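You operate a simulated robot arm through the tools that you are given. There is no shell and no other tool.

You are at the controls of a simulated robot arm. One attempt, no reset.

Task
Put things in order on the beech table. At the end: the grey paper ball from the beech table stands where the green small towel stood; the brown belt from the beech table stands where the grey paper ball stood; the green small towel from the beech table stands on top of the blue hardback book (marked "LAKES"); the orange clothes peg from the beech table is on the brown carton; whatever was shut is shut again. Leave all else as you found it, and nothing knocked over.
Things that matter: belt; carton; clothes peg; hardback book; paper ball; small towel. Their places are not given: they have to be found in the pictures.

Only the result counts: the job must be done as asked and must still hold three seconds after the hand-in. Knocking over, shifting, dropping, spilling or breaking anything else fails it. Flat cloth is picked up by pressing the open fingertips on it (5 to 10 N) and closing them slowly along it; thin cloth reads only 2 to 8 mm in the jaws.

Robot
A 7-joint arm with a two-finger parallel gripper, fixed in place. Base frame: the origin is at the foot of the arm, x ahead of it, y to its left, z up; the work surface is at about z = 850. Readings come in mm, degrees, newtons and seconds.
With the tool pointing down near the work surface it reaches from about 240 to 680 mm from the base axis. Its first joint turns from -66.0 to 66.0 degrees. Payload 2.4 kg.
The tool frame sits at the grasp point between the pads (the TCP): z along the fingers, y along the line on which they close. The tips reach 30 mm beyond it. The gripper opens to 94 mm. The fingers are 28 mm wide and 10 mm thick; the gripper's body (50 by 96 mm) begins 55 mm behind the TCP.
Orientation is told as [roll, pitch, yaw] about the base's x, y, z axes, in that order, counted from this pose: with the fingers straight down and closing along the base's y, the tool's x points along the base's -x, its y along +y and its z along -z.

Tools
- The arm moves only by the tool drive_tool. Its argument "targets" is a list of rows, each a list of 3 entries, a list of its own where there are three numbers: the finger opening in mm, from 0 to 94, then the shift along the tool's x, y, z in mm, then the turn, a rotation vector about the tool's x, y, z in degrees. In form: [[grip, [tx, ty, tz], [wx, wy, wz]], ...]. A call has 1 to 20 rows; each row shifts and turns the commanded pose from where the row before left it, along the tool's axes as they then stand. A row lasts 0.2 s, in which the tool goes at most 50 mm and 8.6 degrees; a call with a longer step from one row to the next is refused whole, and so is a gripper value outside its range. A pose out of reach is approached as far as the arm can. The call stops where the force on the tool passes 40 N (or 10 N more than at its start, if that is more) or the arm is blocked; 0.2 s more then pass. Each finger travels about 153 mm/s and halts on what it meets, pressing with about 36 N; the grip force reading is that of the motor and also rises with nothing between the fingers. The clock runs only during rows and for 0.2 s after the last one: add rows that do not move to give the fingers time. The reply holds the time, the measured pose of the TCP, the force on the tool along the base axes, the opening and the grip force, in the units named above and with some noise, with the torque about the TCP (base axes, N m) and any sound that the robot's microphone picked up.
- Cameras (640 x 400 px; columns grow to the right, rows downward): "scene" is fixed at [36.6, 471.8, 1447.1]; the picture's right is [-0.76, -0.65, 0.00], its down [-0.35, 0.41, -0.84] and it looks along [0.55, -0.64, -0.54] (base axes); focal length 351 px, centre (320, 200). "wrist" rides on the gripper at [76, 14, -102] in the tool frame; the picture's right is [-0.18, 0.98, 0.00], its down [-0.75, -0.14, -0.64] and it looks along [-0.63, -0.12, 0.77] (tool axes); focal length 243 px, centre (320, 200).
- snapshot(camera): a new picture of that camera. The clock stands still meanwhile.
- point_at(camera, pixels): for up to 12 pixels [column, row] of the newest picture of that camera ("zoom" is the newest enlarged one), the place [x, y, z] in the base frame of the surface seen there, good to about 2 mm. The clock stands still meanwhile.
- close_up(camera, box): a new picture of the part [left, top, right, bottom] of that camera's present view, enlarged. The clock stands still meanwhile.
- finish_job(): hands the job in; it is judged then, once.

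Leave the gripper open and the arm clear of the work at the hand-in unless told otherwise.

The tools are called as a command line: name --argument value ..., lists and objects as JSON in quotes. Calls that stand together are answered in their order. drive_tool: Moves the arm, as the interface text tells. Its arguments: {"type":"object","properties":{"targets":{"type":"array"}},"required":["targets"]} The other tools are called the same way: snapshot (camera) takes a picture; point_at (camera, pixels) gives the place of the surface under pixels of a picture; close_up (camera, box) takes an enlarged picture of a part of a camera's view; finish_job () hands the job in.

At the start:

```text
time: 0.0
tool_pos: [376.0, -6.8, 1189.0]
tool_rot: [0.0, 0.0, 0.1]
wrist_force: [-0.2, -0.2, -0.6]
ft_torque: [0.01, -0.04, -0.03]
finger_gap: 93.8
grasp_force: 0.0
```

scene: 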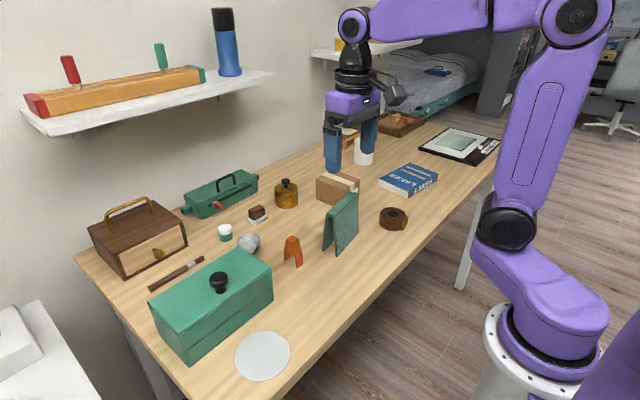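
wrist: 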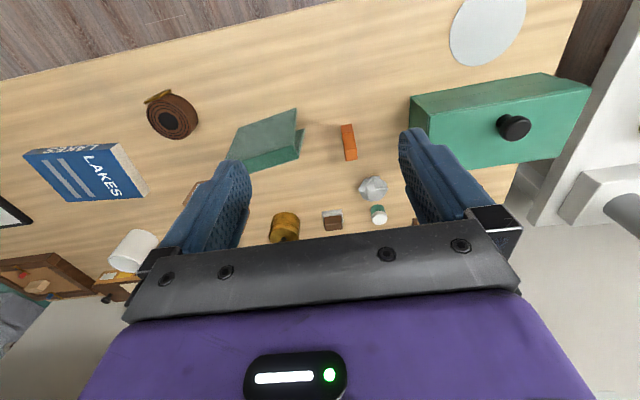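

I see the green towel standing like a tent at about (341,222) in the scene picture, with the paper ball near (249,243), the peg near (292,251), the belt near (393,218), the book near (408,179) and the carton near (337,188). I'll take enlarged pictures to see them in detail.

close_up --camera "scene" --box '[220, 150, 450, 290]'

close_up --camera "wrist" --box '[0, 60, 420, 300]'

```text
2.78 times, centred on (335, 220) of scene
```

zoom: 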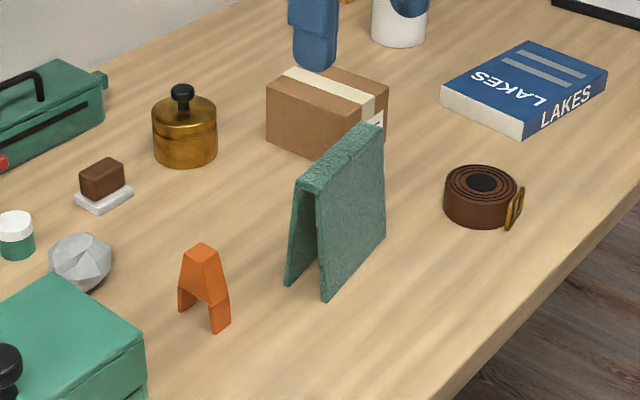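

```text
1.52 times, centred on (210, 180) of wrist
```

zoom: 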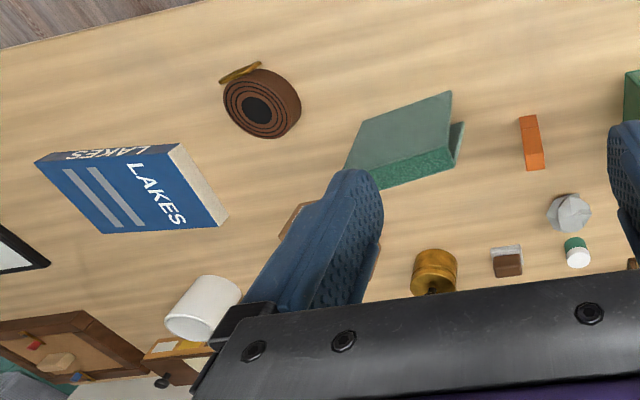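

The towel goes first, then the ball, the belt and the peg. I'll take a new scene enlargement so I can measure places on it.

close_up --camera "scene" --box '[220, 150, 450, 290]'

point_at --camera "zoom" --pixels '[[303, 186], [322, 192], [378, 124], [362, 124], [322, 299], [385, 235], [287, 284], [350, 200], [335, 158], [312, 262], [345, 300], [200, 330]]'

point_at --camera "zoom" --pixels '[[80, 255], [80, 236], [60, 270], [108, 265], [85, 290], [203, 253], [195, 249], [210, 262], [183, 312], [218, 332], [228, 325], [205, 300]]'

point_at --camera "zoom" --pixels '[[480, 182], [446, 190], [518, 185], [480, 166], [483, 202], [516, 208], [475, 226], [507, 230], [524, 190], [490, 192], [512, 205], [450, 215]]'

point_at --camera "zoom" --pixels '[[442, 85], [525, 121], [606, 70], [526, 42], [524, 137], [528, 80], [267, 95], [352, 117], [388, 88], [312, 66], [330, 90], [270, 140]]'

```text
2.78 times, centred on (335, 220) of scene
```

zoom: 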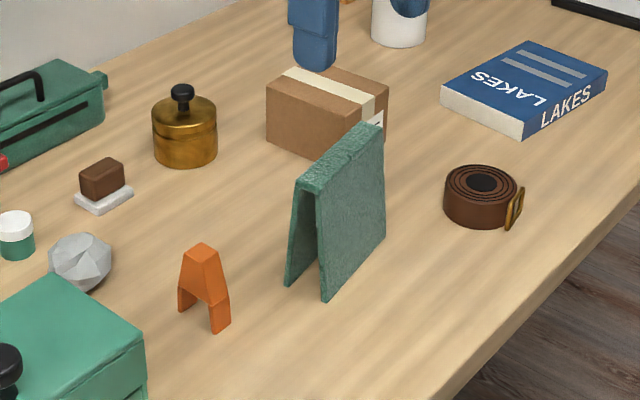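

```text
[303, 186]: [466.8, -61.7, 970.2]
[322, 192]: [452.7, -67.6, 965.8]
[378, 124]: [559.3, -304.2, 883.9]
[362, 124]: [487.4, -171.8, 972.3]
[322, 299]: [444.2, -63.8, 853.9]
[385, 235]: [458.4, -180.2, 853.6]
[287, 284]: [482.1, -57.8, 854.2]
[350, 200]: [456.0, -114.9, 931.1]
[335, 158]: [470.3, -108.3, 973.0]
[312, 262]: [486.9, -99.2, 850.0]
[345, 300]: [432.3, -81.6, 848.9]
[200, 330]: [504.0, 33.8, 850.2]
```

```text
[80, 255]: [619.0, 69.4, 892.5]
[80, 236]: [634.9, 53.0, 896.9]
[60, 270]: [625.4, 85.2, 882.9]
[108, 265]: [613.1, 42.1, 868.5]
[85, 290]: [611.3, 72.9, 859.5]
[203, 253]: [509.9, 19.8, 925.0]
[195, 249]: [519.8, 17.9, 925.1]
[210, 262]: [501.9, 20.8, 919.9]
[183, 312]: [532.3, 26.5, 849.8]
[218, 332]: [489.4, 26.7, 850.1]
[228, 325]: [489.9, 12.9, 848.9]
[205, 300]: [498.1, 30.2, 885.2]
```

```text
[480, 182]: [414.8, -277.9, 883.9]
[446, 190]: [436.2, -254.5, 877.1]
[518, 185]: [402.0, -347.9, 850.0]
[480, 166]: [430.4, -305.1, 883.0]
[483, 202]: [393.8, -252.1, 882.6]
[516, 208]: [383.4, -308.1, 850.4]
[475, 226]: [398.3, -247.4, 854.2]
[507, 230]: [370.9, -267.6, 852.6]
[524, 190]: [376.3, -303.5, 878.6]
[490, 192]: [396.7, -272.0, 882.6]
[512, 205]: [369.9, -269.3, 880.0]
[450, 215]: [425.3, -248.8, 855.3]
```

```text
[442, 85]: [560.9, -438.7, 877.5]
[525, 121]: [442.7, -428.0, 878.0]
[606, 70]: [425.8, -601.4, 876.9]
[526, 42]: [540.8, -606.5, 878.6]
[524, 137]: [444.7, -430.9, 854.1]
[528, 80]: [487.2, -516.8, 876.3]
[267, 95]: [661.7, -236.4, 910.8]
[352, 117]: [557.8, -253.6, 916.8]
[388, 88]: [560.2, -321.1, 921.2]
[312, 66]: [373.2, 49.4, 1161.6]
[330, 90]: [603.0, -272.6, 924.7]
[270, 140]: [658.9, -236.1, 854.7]
```

The table is at z = 850. The towel's ridge is near (469,-120) at z 972, the ball near (628,60), the peg near (510,20), and the belt near (412,-278). The book's top is at z 877 and the carton's top at z about 921. Next I'll lower the arm a little, clear of everything, so the wrist camera can look at the ball and peg.

drive_tool --targets '[[94, [-5, 12, 35], [0, 0, 0]], [94, [-5, 12, 35], [0, 0, 0]], [94, [-5, 12, 35], [0, 0, 0]], [94, [-5, 12, 35], [0, 0, 0]]]'

snapshot --camera "wrist"

snapshot --camera "scene"

```text
time: 1.0
tool_pos: [400.0, 38.7, 1047.5]
tool_rot: [-0.1, -0.1, -0.1]
wrist_force: [1.5, -0.2, 0.0]
ft_torque: [0.02, -0.04, 0.0]
finger_gap: 93.7
grasp_force: 0.1
```

```text
taken
```

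wrist: 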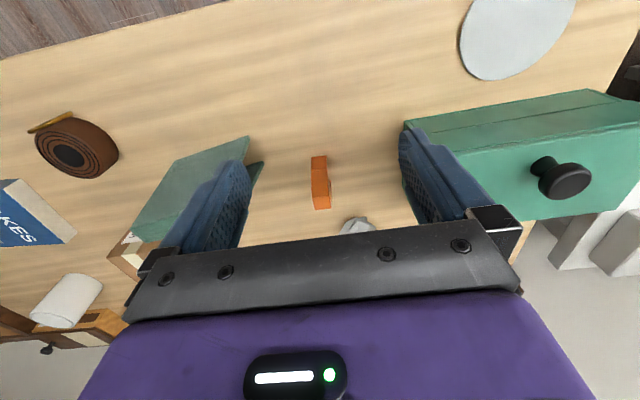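

```text
taken
```

scene: 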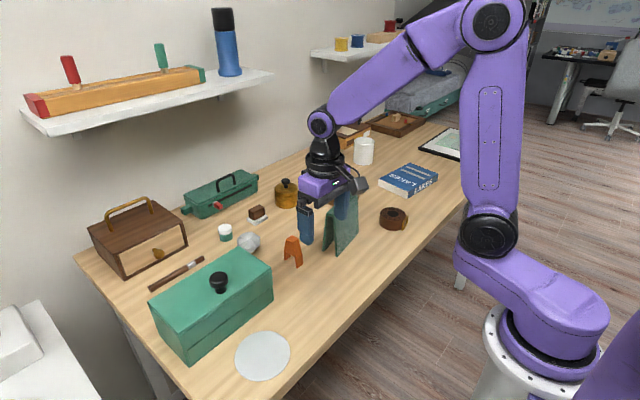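

The gripper body hides the ball in the wrist picture (357,225). I'll go higher and further forward to see the area around it.

drive_tool --targets '[[94, [-28, 0, -20], [0, 0, 0]], [94, [-28, 0, -20], [0, 0, 0]], [94, [-28, 0, -20], [0, 0, 0]], [94, [-28, 0, -20], [0, 0, 0]], [94, [-28, 0, -10], [0, 0, 0]]]'

snapshot --camera "wrist"

```text
time: 2.2
tool_pos: [539.3, 41.2, 1138.5]
tool_rot: [0.1, 0.0, 0.0]
wrist_force: [0.1, 0.4, 0.7]
ft_torque: [-0.02, 0.01, 0.01]
finger_gap: 93.8
grasp_force: 0.1
```

```text
taken
```

wrist: 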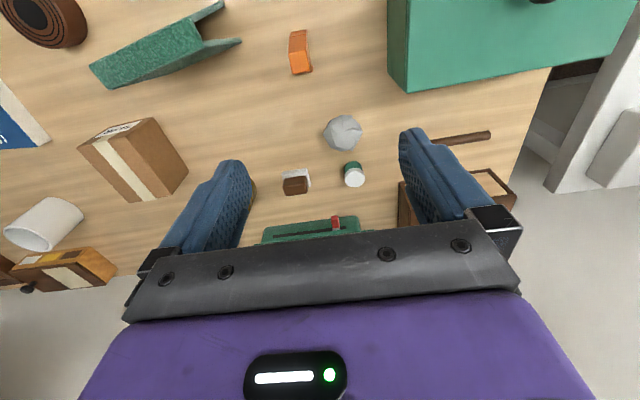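

Now the ball (343,132), the towel (160,50), the peg (300,52) and the carton (135,158) are all in view, so I'll measure on this picture.

close_up --camera "wrist" --box '[270, 0, 430, 220]'

point_at --camera "wrist" --pixels '[[343, 132], [324, 130], [362, 134], [343, 115], [342, 149], [410, 91], [395, 75], [345, 172], [290, 175], [336, 120], [352, 145], [365, 170]]'

point_at --camera "wrist" --pixels '[[92, 68], [108, 87], [198, 45], [185, 20], [145, 50], [220, 4], [240, 41], [293, 32], [303, 32], [293, 54], [306, 52], [300, 40]]'

point_at --camera "wrist" --pixels '[[83, 147], [150, 119], [125, 200], [172, 193], [110, 150], [140, 140], [100, 160], [150, 160], [135, 165], [120, 130], [128, 175], [112, 165]]'

```text
1.82 times, centred on (350, 110) of wrist
```

zoom: 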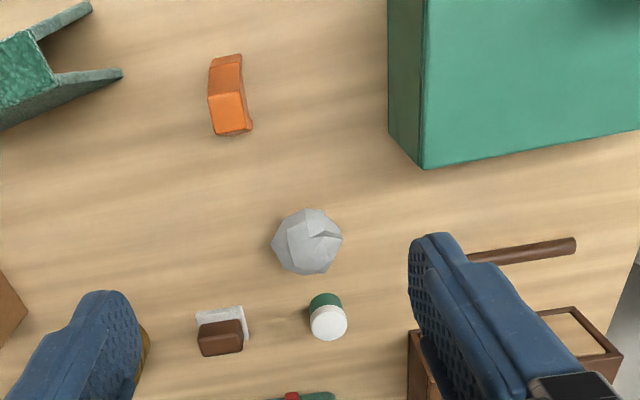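

```text
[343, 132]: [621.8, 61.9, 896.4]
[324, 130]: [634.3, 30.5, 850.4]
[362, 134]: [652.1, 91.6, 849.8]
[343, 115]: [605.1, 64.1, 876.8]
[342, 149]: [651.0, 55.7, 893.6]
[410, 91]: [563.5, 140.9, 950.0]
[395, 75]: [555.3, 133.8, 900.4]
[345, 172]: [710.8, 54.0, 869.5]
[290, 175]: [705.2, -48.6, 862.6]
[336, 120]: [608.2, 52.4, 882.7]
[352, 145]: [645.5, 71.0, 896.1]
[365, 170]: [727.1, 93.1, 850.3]
```

```text
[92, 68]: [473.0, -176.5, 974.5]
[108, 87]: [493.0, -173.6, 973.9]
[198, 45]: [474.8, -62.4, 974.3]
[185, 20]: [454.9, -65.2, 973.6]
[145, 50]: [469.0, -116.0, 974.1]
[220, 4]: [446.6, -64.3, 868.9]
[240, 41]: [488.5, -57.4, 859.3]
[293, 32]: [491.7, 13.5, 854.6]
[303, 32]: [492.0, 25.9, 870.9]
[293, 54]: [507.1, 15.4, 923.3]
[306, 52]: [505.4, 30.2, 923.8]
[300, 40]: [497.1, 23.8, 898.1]
```

```text
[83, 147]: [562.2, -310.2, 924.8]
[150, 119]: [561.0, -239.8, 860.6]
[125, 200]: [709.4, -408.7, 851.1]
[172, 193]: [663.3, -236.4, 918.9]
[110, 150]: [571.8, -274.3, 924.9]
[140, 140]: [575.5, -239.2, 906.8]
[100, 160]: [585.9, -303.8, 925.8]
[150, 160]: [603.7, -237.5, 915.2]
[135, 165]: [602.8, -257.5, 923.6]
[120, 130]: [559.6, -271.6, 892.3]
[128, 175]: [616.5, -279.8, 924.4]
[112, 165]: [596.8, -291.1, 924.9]
```

Measured: the ball's centre is (628,61) with its top at z about 900. The towel's ridge centre is (474,-119), 20 mm wide and turned 9°. The peg is at (508,21) and the carton's top at z 925. Next I'll move above the towel and turn about -81° so the fingers close across the ridge.

drive_tool --targets '[[94, [16.3, -40.1, 15], [0, 0, 0]], [94, [16.3, -40.1, 15], [0, 0, 0]], [94, [16.3, -40.1, 15], [0, 0, 0]], [94, [16.4, -40.3, 15], [0, 0, 0]], [94, [0, 0, 0], [0, 0, 8.08]], [94, [0, 0, 0], [0, 0, 8.08]], [94, [0, 0, 0], [0, 0, 8.08]], [94, [0, 0, 0], [0, 0, 8.08]], [94, [0, 0, 0], [0, 0, 8.08]], [94, [0, 0, 0], [0, 0, 8.08]], [94, [0, 0, 0], [0, 0, 8.08]], [94, [0, 0, 0], [0, 0, 8.08]], [94, [0, 0, 0], [0, 0, 8.08]], [94, [0, 0, 0], [0, 0, 8.08]], [94, [0, 0, 0], [0, 0, 0]]]'

snapshot --camera "wrist"

snapshot --camera "scene"

```text
time: 5.4
tool_pos: [473.0, -120.8, 1077.8]
tool_rot: [0.0, 0.0, -80.9]
wrist_force: [-0.9, 0.2, 0.3]
ft_torque: [-0.01, -0.02, -0.04]
finger_gap: 93.7
grasp_force: 0.0
```

```text
taken
```

wrist: 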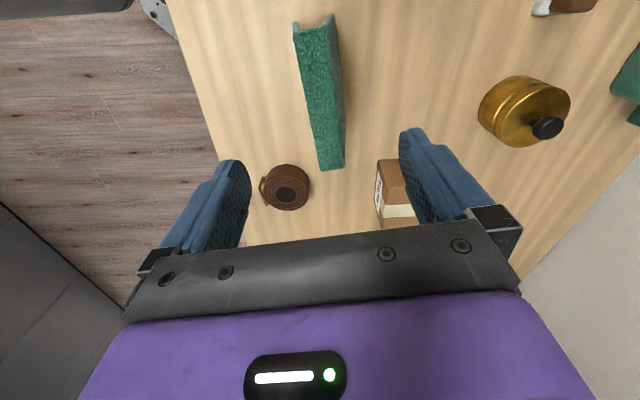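

```text
taken
```

scene: 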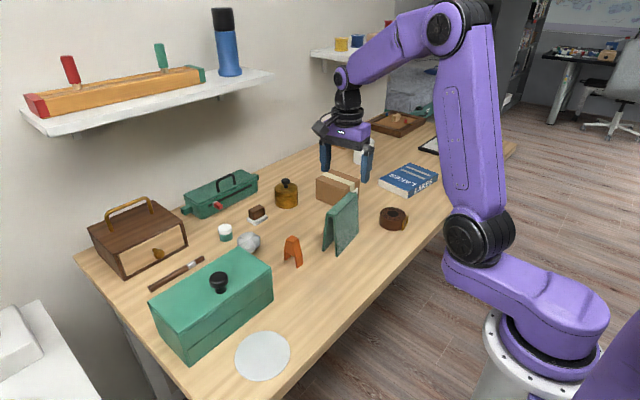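

The fingers straddle the towel. I'll check the ridge once more, plus the belt and carton from this view.

point_at --camera "wrist" --pixels '[[298, 35], [328, 30], [318, 168], [343, 165], [322, 100], [283, 187], [308, 187], [286, 166], [262, 190], [285, 209], [291, 195], [270, 176]]'

```text
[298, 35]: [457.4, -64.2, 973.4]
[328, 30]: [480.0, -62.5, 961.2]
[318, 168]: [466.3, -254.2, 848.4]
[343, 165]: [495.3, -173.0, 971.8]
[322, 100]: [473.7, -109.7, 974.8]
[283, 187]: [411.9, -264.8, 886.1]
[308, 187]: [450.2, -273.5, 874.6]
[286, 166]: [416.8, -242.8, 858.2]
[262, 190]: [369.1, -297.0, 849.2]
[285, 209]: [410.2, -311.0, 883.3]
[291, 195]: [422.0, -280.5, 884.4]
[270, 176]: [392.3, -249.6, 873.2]
```

The ridge centre is confirmed at (475,-119). I'll go down to z about 938 astride it and close slowly.

drive_tool --targets '[[94, [0.8, 1.7, 40], [0, 0, 0]], [94, [0, 0, 40], [0, 0, 0]], [94, [0, 0, 35], [0, 0, 0]], [94, [0, 0, 25], [0, 0, 0]], [94, [0, 0, 0], [0, 0, 0]]]'

drive_tool --targets '[[70, [0, 0, 0], [0, 0, 0]], [50, [0, 0, 0], [0, 0, 0]], [40, [0, 0, 0], [0, 0, 0]], [34, [0, 0, 0], [0, 0, 0]], [28, [0, 0, 0], [0, 0, 0]], [22, [0, 0, 0], [0, 0, 0]], [16, [0, 0, 0], [0, 0, 0]], [16, [0, 0, 0], [0, 0, 0]]]'

snapshot --camera "scene"

```text
time: 6.6
tool_pos: [474.0, -119.9, 937.6]
tool_rot: [0.1, 0.0, -80.7]
wrist_force: [0.1, -0.1, -0.5]
ft_torque: [0.02, 0.01, 0.0]
finger_gap: 94.0
grasp_force: 0.1
```

```text
time: 8.4
tool_pos: [473.9, -118.8, 938.6]
tool_rot: [0.0, 0.1, -80.9]
wrist_force: [-0.3, 0.3, 2.4]
ft_torque: [-0.04, 0.0, -0.05]
finger_gap: 36.2
grasp_force: 36.4
```

```text
taken
```

scene: 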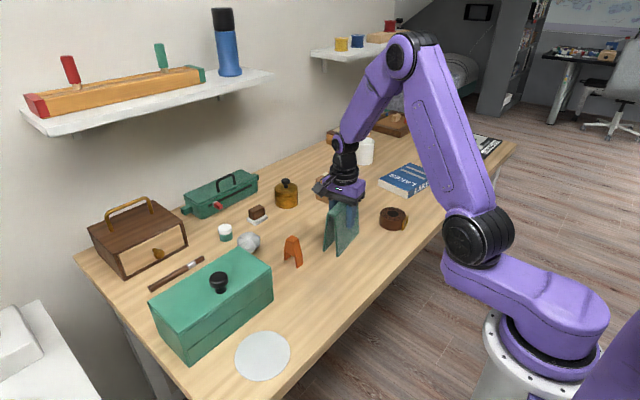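

The jaws hold the towel at 36 mm with a 36 N grip. I'll lift it slowly and check it stays.

drive_tool --targets '[[16, [0, 0, -5], [0, 0, 0]], [16, [0, 0, -15], [0, 0, 0]], [16, [0, 0, -30], [0, 0, 0]], [16, [0, 0, -40], [0, 0, 0]], [16, [0, 0, -40], [0, 0, 0]], [16, [0, 0, 0], [0, 0, 0]]]'

snapshot --camera "scene"

snapshot --camera "wrist"

```text
time: 9.8
tool_pos: [471.8, -119.5, 1067.9]
tool_rot: [-0.1, 0.0, -80.8]
wrist_force: [0.0, -0.3, -1.3]
ft_torque: [0.01, 0.02, -0.01]
finger_gap: 36.1
grasp_force: 36.3
```

```text
taken
```

scene: 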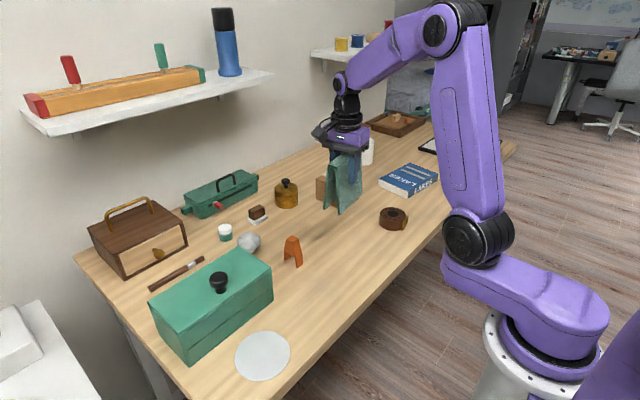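

```text
taken
```

wrist: 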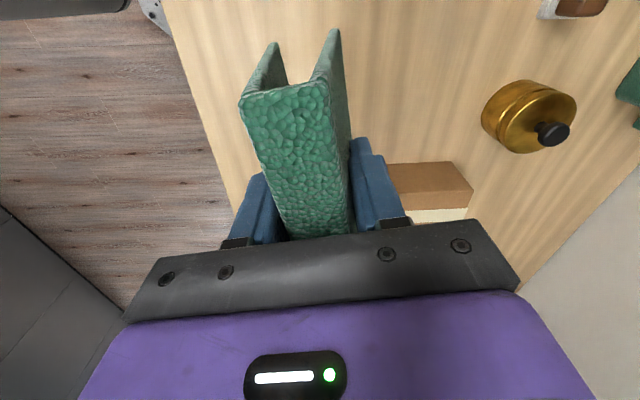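

The towel is held, and its bottom is now about 979 high. I'll measure the book more precisely in an enlarged scene picture.

close_up --camera "scene" --box '[370, 150, 450, 200]'

point_at --camera "zoom" --pixels '[[70, 225], [300, 325], [530, 185], [310, 110], [300, 215], [302, 317], [80, 222], [520, 186], [310, 116], [180, 270], [410, 255], [300, 360]]'

```text
8.00 times, centred on (410, 175) of scene
```

zoom: 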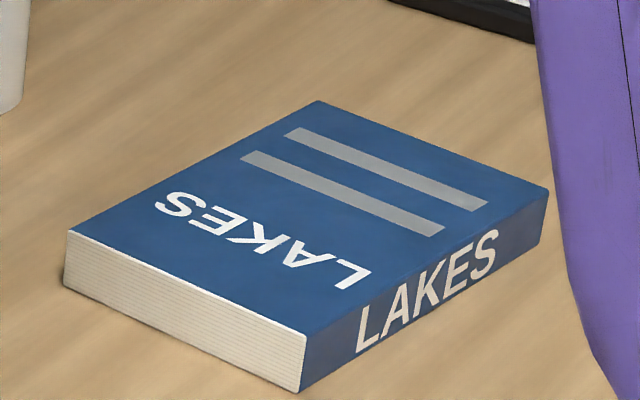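

```text
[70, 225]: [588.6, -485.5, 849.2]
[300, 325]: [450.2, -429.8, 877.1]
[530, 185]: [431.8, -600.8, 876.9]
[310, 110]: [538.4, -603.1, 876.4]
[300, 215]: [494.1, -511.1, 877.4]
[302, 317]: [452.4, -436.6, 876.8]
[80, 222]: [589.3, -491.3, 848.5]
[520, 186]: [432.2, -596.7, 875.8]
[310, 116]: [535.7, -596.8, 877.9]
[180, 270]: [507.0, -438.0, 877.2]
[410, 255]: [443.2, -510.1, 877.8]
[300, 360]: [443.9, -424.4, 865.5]
```

The book's centre is about (493,-519), and its near edge runs from (445,-426) to (427,-603). I'll carry the towel to about (472,-503), high over the belt, and turn it by a further -15° so it lines up with the book.

drive_tool --targets '[[16, [-31.5, -5.1, 0], [0, 0, 0]], [16, [-31.5, -5.1, 0], [0, 0, 0]], [16, [-31.5, -5.1, 0], [0, 0, 0]], [16, [-31.5, -5.1, 0], [0, 0, 0]], [16, [-31.5, -5.1, 0], [0, 0, 0]], [16, [-31.5, -5.1, 0], [0, 0, 0]], [16, [-31.5, -5.1, 0], [0, 0, 0]], [16, [-31.5, -5.1, 0], [0, 0, 0]], [16, [-31.5, -5.1, 0], [0, 0, 0]], [16, [-31.5, -5.1, 0], [0, 0, 0]], [16, [-31.5, -5.1, 0], [0, 0, 0]], [16, [-31.5, -5.1, 0], [0, 0, 0]], [16, [0, 0, 0], [0, 0, 5]], [16, [0, 0, 0], [0, 0, 5]], [16, [0, 0, 0], [0, 0, 5]], [16, [0, 0, 0], [0, 0, 0]]]'

snapshot --camera "scene"

snapshot --camera "wrist"

```text
time: 13.2
tool_pos: [460.6, -494.0, 1067.4]
tool_rot: [0.0, -0.1, -95.9]
wrist_force: [-0.4, 0.5, -0.7]
ft_torque: [0.03, -0.02, -0.02]
finger_gap: 36.0
grasp_force: 35.7
out of reach, approached as far as the arm can: row 12
```

```text
taken
```

scene: 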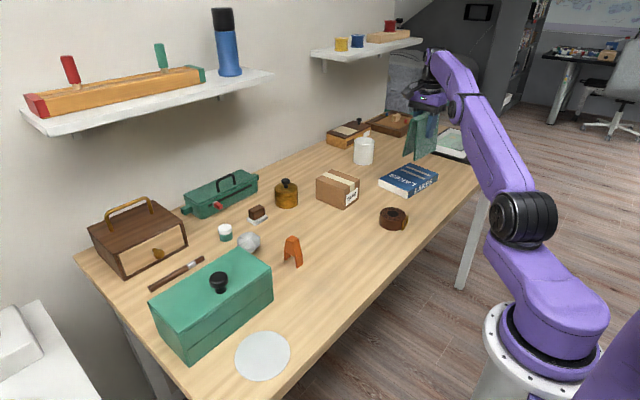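

```text
taken
```

wrist: 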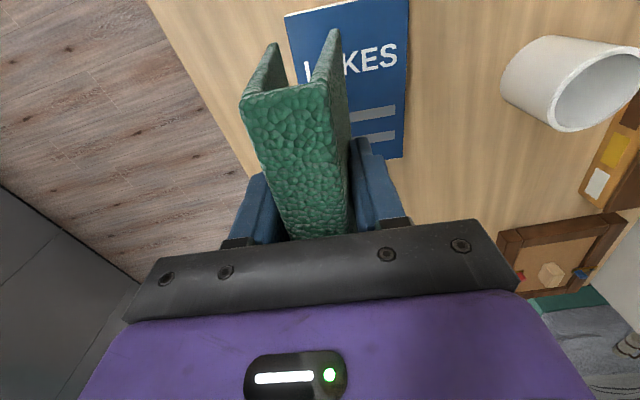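

The arm ran out of reach at (460.6,-494), about 675 mm from the base. I'll shift slightly towards +y, where reach allows, and see where it settles.

drive_tool --targets '[[16, [11.7, -3.2, 0], [0, 0, 0]], [16, [0, 0, 40], [0, 0, 0]], [16, [0, 0, 0], [0, 0, 0]]]'

```text
time: 14.0
tool_pos: [461.1, -483.8, 1029.5]
tool_rot: [0.0, 0.0, -95.9]
wrist_force: [0.0, -0.8, -0.6]
ft_torque: [-0.01, 0.01, 0.03]
finger_gap: 36.0
grasp_force: 35.9
```

Now at (461,-484). I'll move (+8,-6) and lower part of the way.

drive_tool --targets '[[16, [0, 0, 30], [0, 0, 0]], [16, [-5.2, 8.6, 0], [0, 0, 0]], [16, [0, 0, 0], [0, 0, 0]]]'

close_up --camera "scene" --box '[360, 110, 480, 210]'

snapshot --camera "wrist"

```text
time: 14.8
tool_pos: [467.5, -488.7, 999.4]
tool_rot: [0.0, 0.0, -95.8]
wrist_force: [0.6, 0.4, -1.0]
ft_torque: [-0.03, 0.0, 0.03]
finger_gap: 36.1
grasp_force: 35.9
```

```text
4.00 times, centred on (420, 160) of scene
```

zoom: 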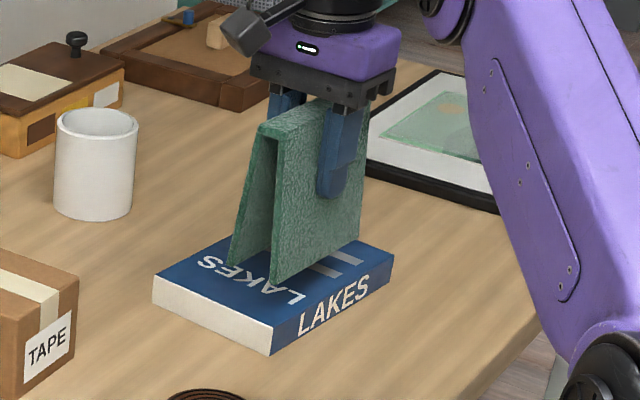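

```text
taken
```

wrist: 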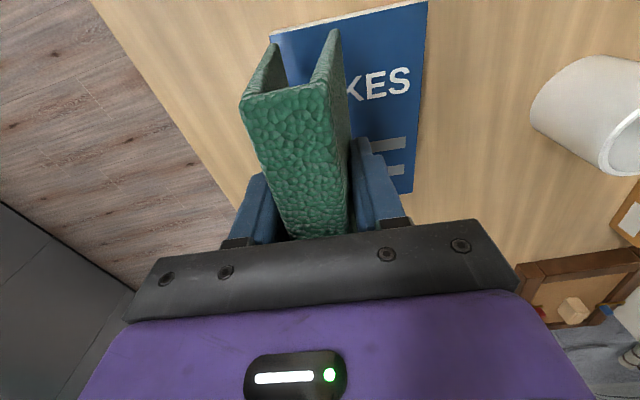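

I'll measure where the towel's feet are now over the book.

point_at --camera "zoom" --pixels '[[234, 262], [274, 282], [358, 237], [265, 262], [154, 280], [272, 333], [392, 254], [286, 312], [350, 265], [264, 130], [282, 138], [240, 255]]'

```text
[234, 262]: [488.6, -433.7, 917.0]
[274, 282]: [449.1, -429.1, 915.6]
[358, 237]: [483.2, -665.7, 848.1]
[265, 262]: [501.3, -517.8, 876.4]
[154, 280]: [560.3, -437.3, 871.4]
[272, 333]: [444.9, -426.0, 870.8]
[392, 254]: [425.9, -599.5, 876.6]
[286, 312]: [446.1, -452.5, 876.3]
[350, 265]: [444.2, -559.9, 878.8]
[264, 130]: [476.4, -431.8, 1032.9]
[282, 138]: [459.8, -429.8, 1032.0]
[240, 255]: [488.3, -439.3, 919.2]
```

The near-end feet are at (449,-429) and (489,-434), only about 3 mm inside the book's edges. I'll go in a little more if reach allows, and lower some.

drive_tool --targets '[[16, [0, 0, 18], [0, 0, 0]], [16, [-4.7, 3.5, 0], [0, 0, 0]], [16, [0, 0, 0], [0, 0, 0]]]'

```text
time: 15.6
tool_pos: [470.8, -494.2, 980.0]
tool_rot: [0.0, 0.0, -95.8]
wrist_force: [-0.2, 0.6, -1.6]
ft_torque: [0.02, -0.02, -0.04]
finger_gap: 36.0
grasp_force: 36.1
```

It got to (470.8,-494.2), r 683. I'll try another few mm.

drive_tool --targets '[[16, [-4, 4, 0], [0, 0, 0]], [16, [0, 0, 0], [0, 0, 0]]]'

close_up --camera "scene" --box '[360, 110, 480, 210]'

point_at --camera "zoom" --pixels '[[238, 278], [280, 298], [362, 250], [240, 268], [282, 288], [360, 244]]'

```text
time: 16.2
tool_pos: [475.3, -499.1, 980.7]
tool_rot: [0.0, 0.0, -95.9]
wrist_force: [0.0, 1.5, -1.0]
ft_torque: [-0.01, 0.03, -0.01]
finger_gap: 36.1
grasp_force: 35.8
```

```text
4.00 times, centred on (420, 160) of scene
```

zoom: 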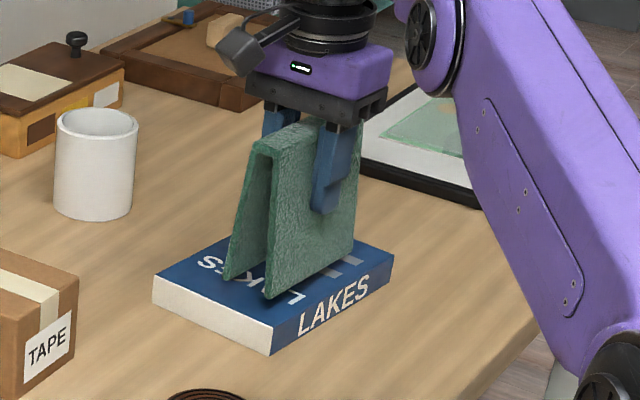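

```text
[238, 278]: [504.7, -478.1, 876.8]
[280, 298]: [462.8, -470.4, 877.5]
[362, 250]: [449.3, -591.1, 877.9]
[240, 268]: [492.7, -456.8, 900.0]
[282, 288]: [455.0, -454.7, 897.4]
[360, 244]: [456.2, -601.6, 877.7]
```

Now at (475,-499), with a comfortable margin. I'll lower it gently the last 15 mm.

drive_tool --targets '[[16, [0, 0, 4], [0, 0, 0]], [16, [0, 0, 4], [0, 0, 0]], [16, [0, 0, 3], [0, 0, 0]], [16, [0, 0, 1], [0, 0, 0]], [16, [0, 0, 0], [0, 0, 0]]]'

```text
time: 17.4
tool_pos: [475.3, -496.6, 967.4]
tool_rot: [0.1, 0.0, -95.8]
wrist_force: [0.1, 0.7, -0.1]
ft_torque: [0.0, -0.01, 0.0]
finger_gap: 36.2
grasp_force: 35.9
```

The force is still about 0, so I'll go down 1 mm at a time.

drive_tool --targets '[[16, [0, 0, 1], [0, 0, 0]], [16, [0, 0, 0], [0, 0, 0]]]'

drive_tool --targets '[[16, [0, 0, 1], [0, 0, 0]], [16, [0, 0, 0], [0, 0, 0]]]'

```text
time: 18.0
tool_pos: [474.4, -496.7, 966.4]
tool_rot: [0.0, 0.0, -95.8]
wrist_force: [1.1, 0.0, -1.3]
ft_torque: [-0.03, 0.0, -0.01]
finger_gap: 35.8
grasp_force: 35.5
```

```text
time: 18.6
tool_pos: [475.0, -496.7, 966.5]
tool_rot: [0.0, 0.0, -95.8]
wrist_force: [-0.6, -0.5, 0.3]
ft_torque: [0.02, 0.06, -0.02]
finger_gap: 36.1
grasp_force: 35.7
```

drive_tool --targets '[[16, [0, 0, 1], [0, 0, 0]], [16, [0, 0, 0], [0, 0, 0]]]'

close_up --camera "scene" --box '[380, 130, 460, 200]'

```text
time: 19.2
tool_pos: [473.8, -497.2, 966.1]
tool_rot: [0.0, 0.1, -95.7]
wrist_force: [-1.2, 1.8, 5.1]
ft_torque: [-0.02, 0.1, 0.01]
finger_gap: 36.0
grasp_force: 35.5
```

```text
5.71 times, centred on (420, 165) of scene
```

zoom: 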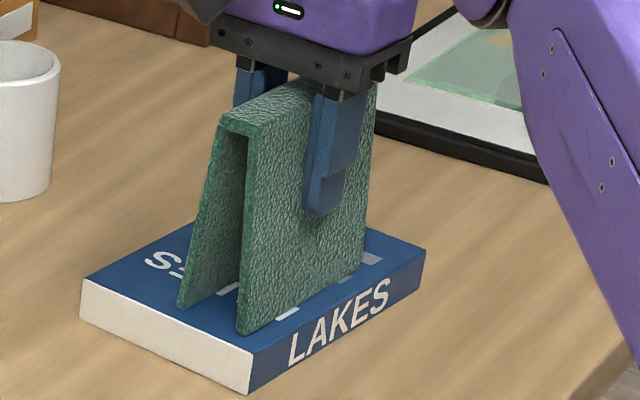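

There's contact: 5 N upward, with the towel standing on the book. I'll open slowly and go straight up.

drive_tool --targets '[[38, [0, 0, 0], [0, 0, 0]], [42, [0, 0, 0], [0, 0, 0]], [50, [0, 0, 0], [0, 0, 0]], [65, [0, 0, 0], [0, 0, 0]], [80, [0, 0, 0], [0, 0, 0]], [80, [0, 0, 0], [0, 0, 0]], [80, [0, 0, -20], [0, 0, 0]], [80, [0, 0, -30], [0, 0, 0]], [80, [0, 0, -40], [0, 0, 0]], [80, [0, 0, 0], [0, 0, 0]]]'

close_up --camera "scene" --box '[360, 110, 480, 210]'

```text
time: 21.4
tool_pos: [469.8, -492.0, 1044.8]
tool_rot: [0.0, 0.0, -95.8]
wrist_force: [-0.1, 0.4, -1.1]
ft_torque: [0.0, 0.04, -0.02]
finger_gap: 80.2
grasp_force: 0.0
out of reach, approached as far as the arm can: row 9
```

```text
4.00 times, centred on (420, 160) of scene
```

zoom: 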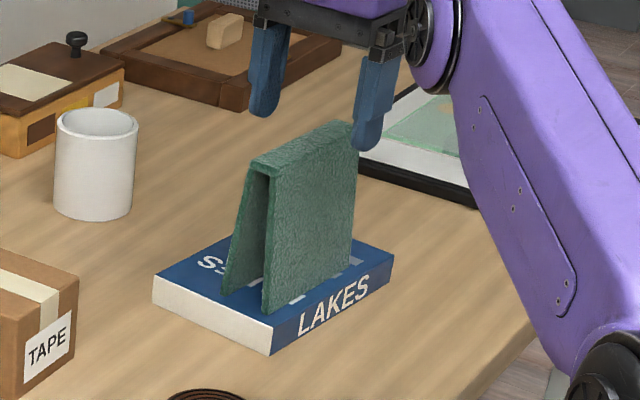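

The towel stands on the book. I'll leave along +y and upward, go to near the ball, and turn the hand back to 0°.

drive_tool --targets '[[80, [15, 0, -10], [0, 0, 0]], [80, [30, 0, -25], [0, 0, 0]], [80, [37, 4, -10], [0, 0, 0]], [80, [37, 6, 0], [0, 0, 0]], [80, [37, 6, 0], [0, 0, 0]], [80, [37, 6, 0], [0, 0, 0]], [80, [37, 6, 0], [0, 0, 0]], [80, [37, 6, 0], [0, 0, 0]], [80, [37, 6, 0], [0, 0, 0]], [80, [37, 6, 0], [0, 0, 0]], [80, [37, 6, 0], [0, 0, 0]], [80, [37, 6, 0], [0, 0, 0]], [80, [37, 6, 0], [0, 0, 0]], [80, [37, 6, 0], [0, 0, 0]], [80, [37, 6, 0], [0, 0, 0]], [80, [0, 0, 0], [0, 0, 0]]]'

drive_tool --targets '[[80, [0, 0, 0], [0, 0, -7.98]], [80, [0, 0, 0], [0, 0, -7.98]], [80, [0, 0, 0], [0, 0, -7.98]], [80, [0, 0, 0], [0, 0, -7.98]], [80, [0, 0, 0], [0, 0, -7.98]], [80, [0, 0, 0], [0, 0, -7.98]], [80, [0, 0, 0], [0, 0, -7.98]], [80, [0, 0, 0], [0, 0, -7.98]], [80, [0, 0, 0], [0, 0, -7.98]], [80, [0, 0, 0], [0, 0, -7.98]], [80, [0, 0, 0], [0, 0, -7.98]], [80, [0, 0, 0], [0, 0, -7.98]], [80, [0, 0, 0], [0, 0, 0]]]'

snapshot --camera "wrist"

snapshot --camera "scene"

```text
time: 24.8
tool_pos: [598.6, 23.5, 1090.0]
tool_rot: [0.0, 0.0, -95.8]
wrist_force: [1.1, 1.1, -0.6]
ft_torque: [0.01, 0.0, 0.02]
finger_gap: 80.2
grasp_force: 0.0
```

```text
time: 27.6
tool_pos: [599.0, 22.5, 1090.1]
tool_rot: [0.0, 0.0, 0.0]
wrist_force: [0.0, -0.2, 0.1]
ft_torque: [-0.01, -0.03, 0.02]
finger_gap: 80.1
grasp_force: 0.0
```

```text
taken
```

wrist: 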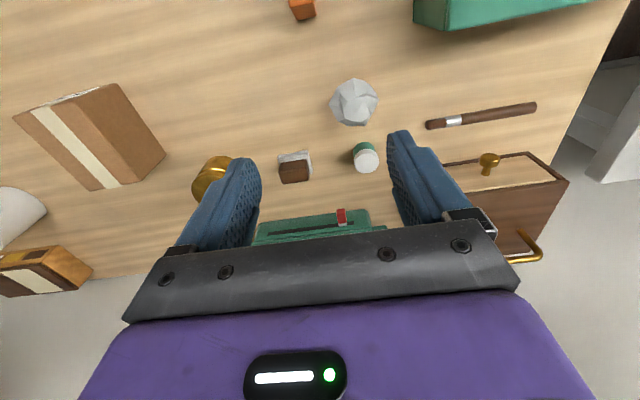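

```text
taken
```

scene: 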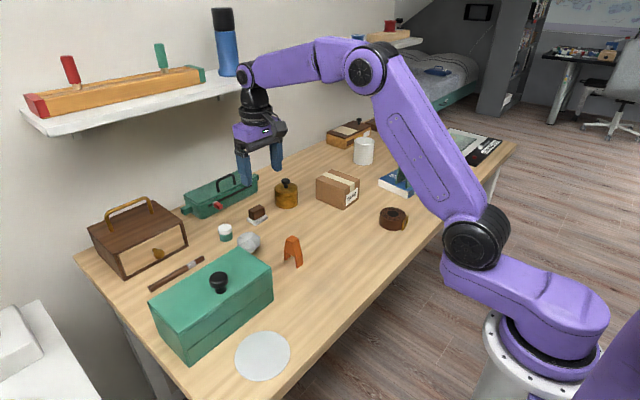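

I have a clear view of the ball (354,102), the little jar (365,157), the soap (294,167) and the green box's edge. I'll measure these, because the belt has to fit here later.

close_up --camera "wrist" --box '[270, 20, 450, 190]'

point_at --camera "wrist" --pixels '[[354, 80], [354, 102], [331, 102], [376, 102], [354, 122], [335, 112], [373, 115], [363, 145], [352, 155], [378, 155], [294, 155], [418, 24]]'

point_at --camera "wrist" --pixels '[[280, 155], [310, 152], [425, 124], [440, 31], [445, 10], [354, 90], [345, 102], [365, 102], [340, 95], [368, 95], [354, 112], [365, 150]]'

```text
2.35 times, centred on (360, 105) of wrist
```

zoom: 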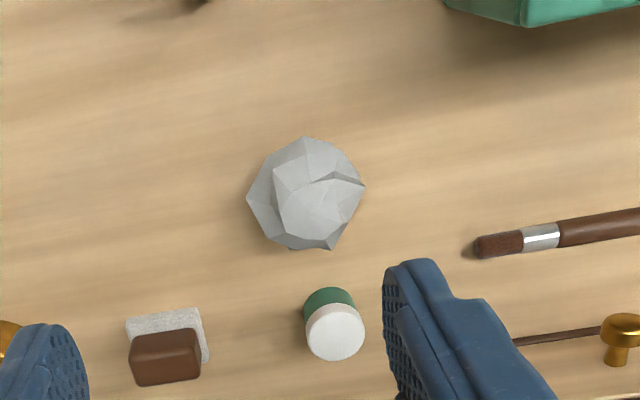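

```text
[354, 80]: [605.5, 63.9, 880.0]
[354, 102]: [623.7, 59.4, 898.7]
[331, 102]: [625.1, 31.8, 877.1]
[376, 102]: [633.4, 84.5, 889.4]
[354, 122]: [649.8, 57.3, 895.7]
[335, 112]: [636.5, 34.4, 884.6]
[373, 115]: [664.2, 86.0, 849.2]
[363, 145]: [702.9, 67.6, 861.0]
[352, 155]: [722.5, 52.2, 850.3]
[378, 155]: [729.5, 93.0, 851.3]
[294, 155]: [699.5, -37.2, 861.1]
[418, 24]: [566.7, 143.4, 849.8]
```

```text
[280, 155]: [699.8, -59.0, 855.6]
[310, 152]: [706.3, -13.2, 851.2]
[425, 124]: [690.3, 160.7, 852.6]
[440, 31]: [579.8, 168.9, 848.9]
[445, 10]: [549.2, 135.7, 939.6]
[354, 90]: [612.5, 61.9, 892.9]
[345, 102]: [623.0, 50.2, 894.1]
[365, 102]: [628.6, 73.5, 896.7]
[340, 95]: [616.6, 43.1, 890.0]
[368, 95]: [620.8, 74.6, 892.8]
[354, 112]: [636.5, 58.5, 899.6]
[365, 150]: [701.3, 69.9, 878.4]
```

The ball's centre is (631,61) and about 55 mm across, and the jar and green box are well clear. I'll move above the ball and down to z 884 with the fingers fully open.

drive_tool --targets '[[94, [-16, 19, 0], [0, 0, 0]], [94, [-16, 19.3, 0], [0, 0, 0]], [94, [0, 0, 45], [0, 0, 0]], [94, [0, 0, 45], [0, 0, 0]], [94, [0, 0, 45], [0, 0, 0]], [94, [0, 0, 40], [0, 0, 0]], [94, [0, 0, 20], [0, 0, 0]], [94, [0, 0, 10], [0, 0, 0]], [94, [0, 0, 0], [0, 0, 0]]]'

snapshot --camera "wrist"

```text
time: 29.6
tool_pos: [632.6, 61.5, 883.6]
tool_rot: [0.0, 0.1, -0.1]
wrist_force: [-0.8, -0.1, 0.0]
ft_torque: [0.01, 0.0, -0.01]
finger_gap: 93.9
grasp_force: 0.0
```

```text
taken
```

wrist: 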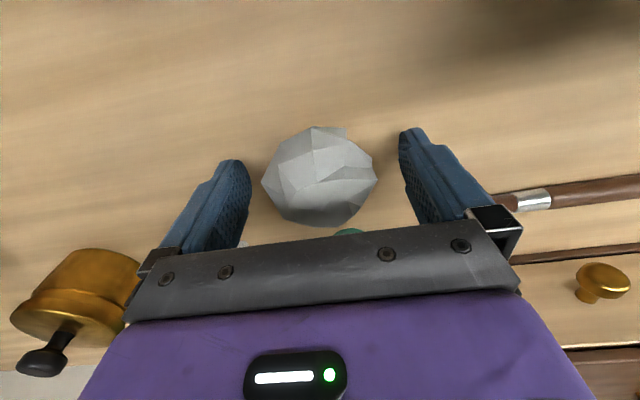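

The ball sits between the fingers. I'll close in steps and watch the gap.

drive_tool --targets '[[75, [0, 0, 0], [0, 0, 0]], [66, [0, 0, 0], [0, 0, 0]], [60, [0, 0, 0], [0, 0, 0]], [56, [0, 0, 0], [0, 0, 0]], [53, [0, 0, 0], [0, 0, 0]], [50, [0, 0, 0], [0, 0, 0]], [50, [0, 0, 0], [0, 0, 0]]]'

```text
time: 31.2
tool_pos: [634.5, 60.6, 884.5]
tool_rot: [0.0, 0.0, -0.1]
wrist_force: [-0.9, -1.1, 1.4]
ft_torque: [-0.03, 0.02, -0.01]
finger_gap: 53.8
grasp_force: 36.0
```

Gripped at 53.8 mm. I'll lift and look.

drive_tool --targets '[[46, [0, 0, 0], [0, 0, 0]], [46, [0, 0, -10], [0, 0, 0]], [46, [0, 0, -30], [0, 0, 0]], [46, [0, 0, -40], [0, 0, 0]], [46, [0, 0, -40], [0, 0, 0]], [46, [0, 0, 0], [0, 0, 0]]]'

snapshot --camera "wrist"

```text
time: 32.6
tool_pos: [634.1, 59.3, 1003.1]
tool_rot: [0.0, 0.0, 0.0]
wrist_force: [0.1, -0.6, 0.2]
ft_torque: [-0.01, -0.05, -0.02]
finger_gap: 53.2
grasp_force: 35.9
```

```text
taken
```

wrist: 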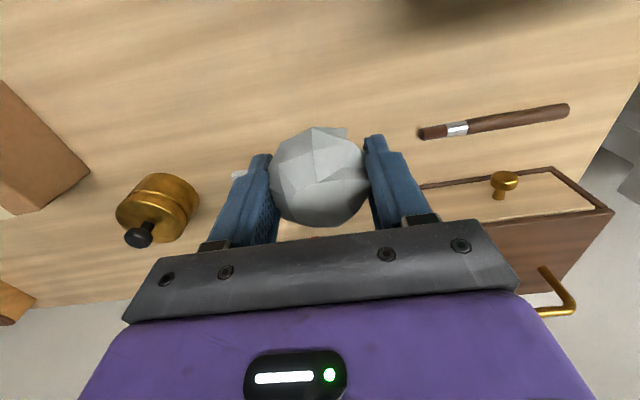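

The ball is held. I'll carry it to the towel's old place (475,-119) and lower it.

drive_tool --targets '[[46, [26.4, -29.8, 0], [0, 0, 0]], [46, [26.4, -29.8, 0], [0, 0, 0]], [46, [26.4, -29.8, 0], [0, 0, 0]], [46, [26.4, -29.8, 0], [0, 0, 0]], [46, [26.4, -29.8, 0], [0, 0, 0]], [46, [26.4, -29.8, 0], [0, 0, 0]], [46, [0, 0, 40], [0, 0, 0]], [46, [0, 0, 40], [0, 0, 0]], [46, [0, 0, 20], [0, 0, 0]], [46, [0, 0, 10], [0, 0, 0]], [46, [0, 0, 0], [0, 0, 0]]]'

```text
time: 35.0
tool_pos: [471.7, -119.4, 895.4]
tool_rot: [0.0, 0.1, 0.0]
wrist_force: [-0.1, 1.2, 0.2]
ft_torque: [-0.03, 0.01, 0.01]
finger_gap: 53.3
grasp_force: 36.4
```

I'm at (472,-119). I'll correct 3 mm in x and lower to contact.

drive_tool --targets '[[46, [-3, 0, 4], [0, 0, 0]], [46, [0, 0, 3], [0, 0, 0]], [46, [0, 0, 2], [0, 0, 0]], [46, [0, 0, 1], [0, 0, 0]], [46, [0, 0, 0], [0, 0, 0]]]'

close_up --camera "scene" --box '[280, 170, 400, 270]'

```text
time: 36.2
tool_pos: [476.1, -119.1, 885.2]
tool_rot: [0.0, 0.0, 0.0]
wrist_force: [0.2, -0.8, -1.4]
ft_torque: [0.0, -0.01, -0.01]
finger_gap: 53.2
grasp_force: 35.8
```

```text
4.00 times, centred on (340, 220) of scene
```

zoom: 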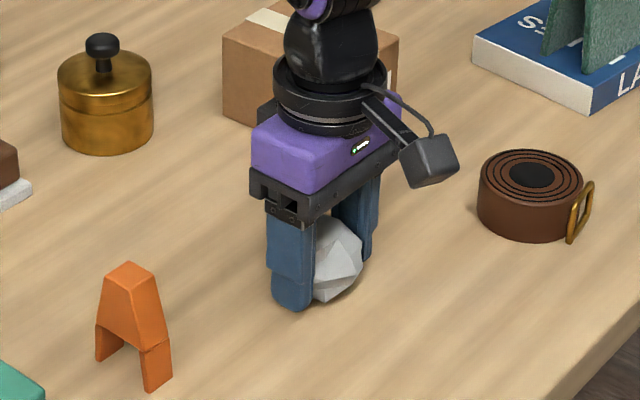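

drive_tool --targets '[[46, [0, 0, 1], [0, 0, 0]], [46, [0, 0, 0], [0, 0, 0]]]'

```text
time: 36.8
tool_pos: [476.0, -118.1, 883.5]
tool_rot: [0.0, 0.0, 0.0]
wrist_force: [-0.7, 0.1, 2.4]
ft_torque: [-0.01, -0.01, -0.02]
finger_gap: 52.9
grasp_force: 36.0
```

There's slight contact (2.4 N), so I'll open slowly. Before rising I'll let it settle and check that the ball doesn't roll.

drive_tool --targets '[[46, [0, 0, 0.7], [0, 0, 0]], [54, [0, 0, 0], [0, 0, 0]], [56, [0, 0, 0], [0, 0, 0]], [60, [0, 0, 0], [0, 0, 0]], [66, [0, 0, 0], [0, 0, 0]], [74, [0, 0, 0], [0, 0, 0]], [84, [0, 0, 0], [0, 0, 0]], [84, [0, 0, 0], [0, 0, 0]]]'

snapshot --camera "wrist"

```text
time: 38.6
tool_pos: [475.7, -117.8, 883.5]
tool_rot: [0.0, 0.0, 0.0]
wrist_force: [-0.5, -0.2, 0.2]
ft_torque: [-0.01, 0.0, 0.03]
finger_gap: 84.2
grasp_force: 0.0
```

```text
taken
```

wrist: 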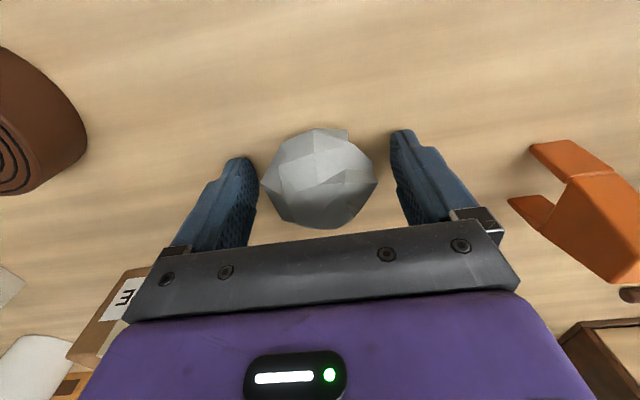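

The ball rests centred between the open fingers. I'll rise and move over to look at the belt from above.

drive_tool --targets '[[84, [0, 0, -20], [0, 0, 0]], [84, [0, 0, -40], [0, 0, 0]], [84, [0, 0, -45], [0, 0, 0]], [94, [0, 0, -45], [0, 0, 0]], [94, [29, -38, -10], [0, 0, 0]], [94, [29, -38, 0], [0, 0, 0]], [94, [29, -38, 0], [0, 0, 0]], [94, [29, -38, 0], [0, 0, 0]], [94, [0, 0, 0], [0, 0, 0]]]'

close_up --camera "wrist" --box '[200, 20, 460, 200]'

snapshot --camera "scene"

```text
time: 40.6
tool_pos: [359.6, -271.2, 1043.4]
tool_rot: [0.0, -0.1, 0.0]
wrist_force: [0.5, -0.6, 0.5]
ft_torque: [0.0, -0.01, -0.01]
finger_gap: 93.8
grasp_force: 0.2
```

```text
2.22 times, centred on (330, 110) of wrist
```

zoom: 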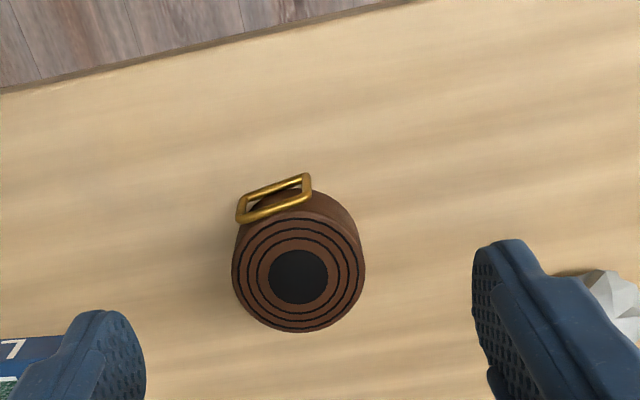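

```text
taken
```

scene: 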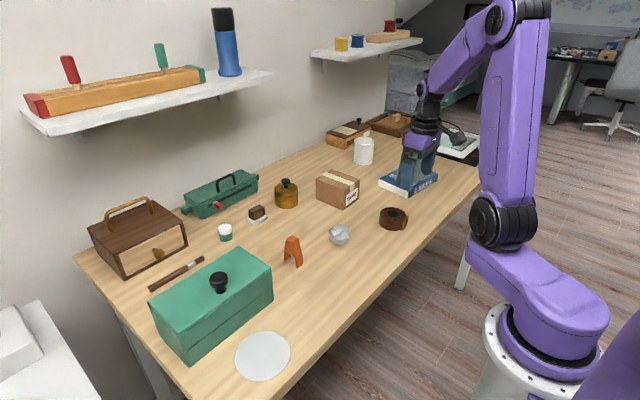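

The belt coil's top centre is at zoom (298,275), with the buckle at (275,198) on its near side. I'll measure it.

point_at --camera "zoom" --pixels '[[298, 276], [234, 275], [362, 270], [298, 222], [298, 330], [250, 230], [345, 310], [250, 205], [305, 183], [275, 198], [340, 225], [256, 318]]'

```text
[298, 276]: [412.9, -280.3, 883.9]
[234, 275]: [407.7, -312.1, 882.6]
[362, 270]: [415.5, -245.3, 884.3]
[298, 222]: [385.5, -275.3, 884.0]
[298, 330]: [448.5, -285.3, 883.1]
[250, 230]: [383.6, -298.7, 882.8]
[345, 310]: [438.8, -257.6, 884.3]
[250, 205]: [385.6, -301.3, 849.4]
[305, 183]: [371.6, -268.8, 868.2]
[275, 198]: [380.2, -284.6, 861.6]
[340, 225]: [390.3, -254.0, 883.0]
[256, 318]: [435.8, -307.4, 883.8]
```

The coil's centre is (416,-279), its diameter about 67 mm, its top at z 884, and the buckle is on the -x side. Closing along y avoids the buckle. I'll move over and down.

drive_tool --targets '[[94, [-28, -4, 10], [0, 0, 0]], [94, [-27.5, -4, 10], [0, 0, 0]], [94, [0, 0, 40], [0, 0, 0]], [94, [0, 0, 40], [0, 0, 0]], [94, [0, 0, 0], [0, 0, 0]]]'

snapshot --camera "wrist"

```text
time: 41.8
tool_pos: [416.0, -275.5, 941.3]
tool_rot: [0.1, 0.0, 0.0]
wrist_force: [-0.2, 0.1, -0.4]
ft_torque: [-0.04, 0.0, -0.01]
finger_gap: 93.9
grasp_force: 0.1
```

```text
taken
```

wrist: 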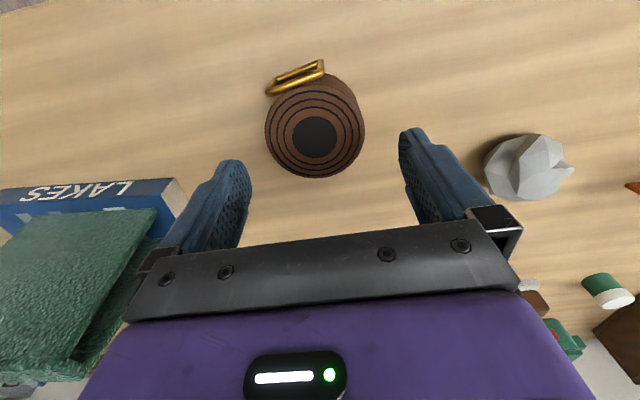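

The hand is 3 mm off in y, so I'll shift by -3.5 and go down to z 883.

drive_tool --targets '[[94, [0, -3.5, 20], [0, 0, 0]], [94, [0, 0, 25], [0, 0, 0]], [94, [0, 0, 10], [0, 0, 0]], [94, [0, 0, 3], [0, 0, 0]], [94, [0, 0, 0], [0, 0, 0]]]'

snapshot --camera "wrist"

```text
time: 43.0
tool_pos: [415.3, -281.2, 884.2]
tool_rot: [0.0, 0.1, 0.0]
wrist_force: [-0.1, 0.5, -0.3]
ft_torque: [0.0, 0.01, 0.0]
finger_gap: 93.8
grasp_force: 0.1
```

```text
taken
```

wrist: 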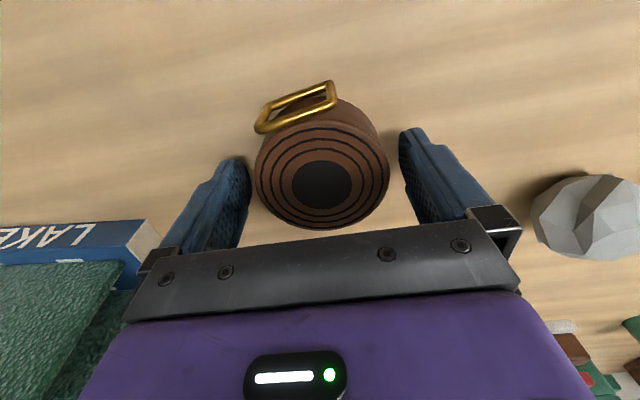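

The belt sits centred between the fingers. I'll close slowly.

drive_tool --targets '[[82, [0, 0, 0], [0, 0, 0]], [76, [0, 0, 0], [0, 0, 0]], [72, [0, 0, 0], [0, 0, 0]], [68, [0, 0, 0], [0, 0, 0]], [64, [0, 0, 0], [0, 0, 0]], [60, [0, 0, 0], [0, 0, 0]], [60, [0, 0, 0], [0, 0, 0]]]'

```text
time: 44.6
tool_pos: [414.8, -280.8, 883.4]
tool_rot: [0.0, 0.0, -0.1]
wrist_force: [-0.8, 0.5, 1.6]
ft_torque: [0.02, 0.06, 0.04]
finger_gap: 72.1
grasp_force: 35.8
```

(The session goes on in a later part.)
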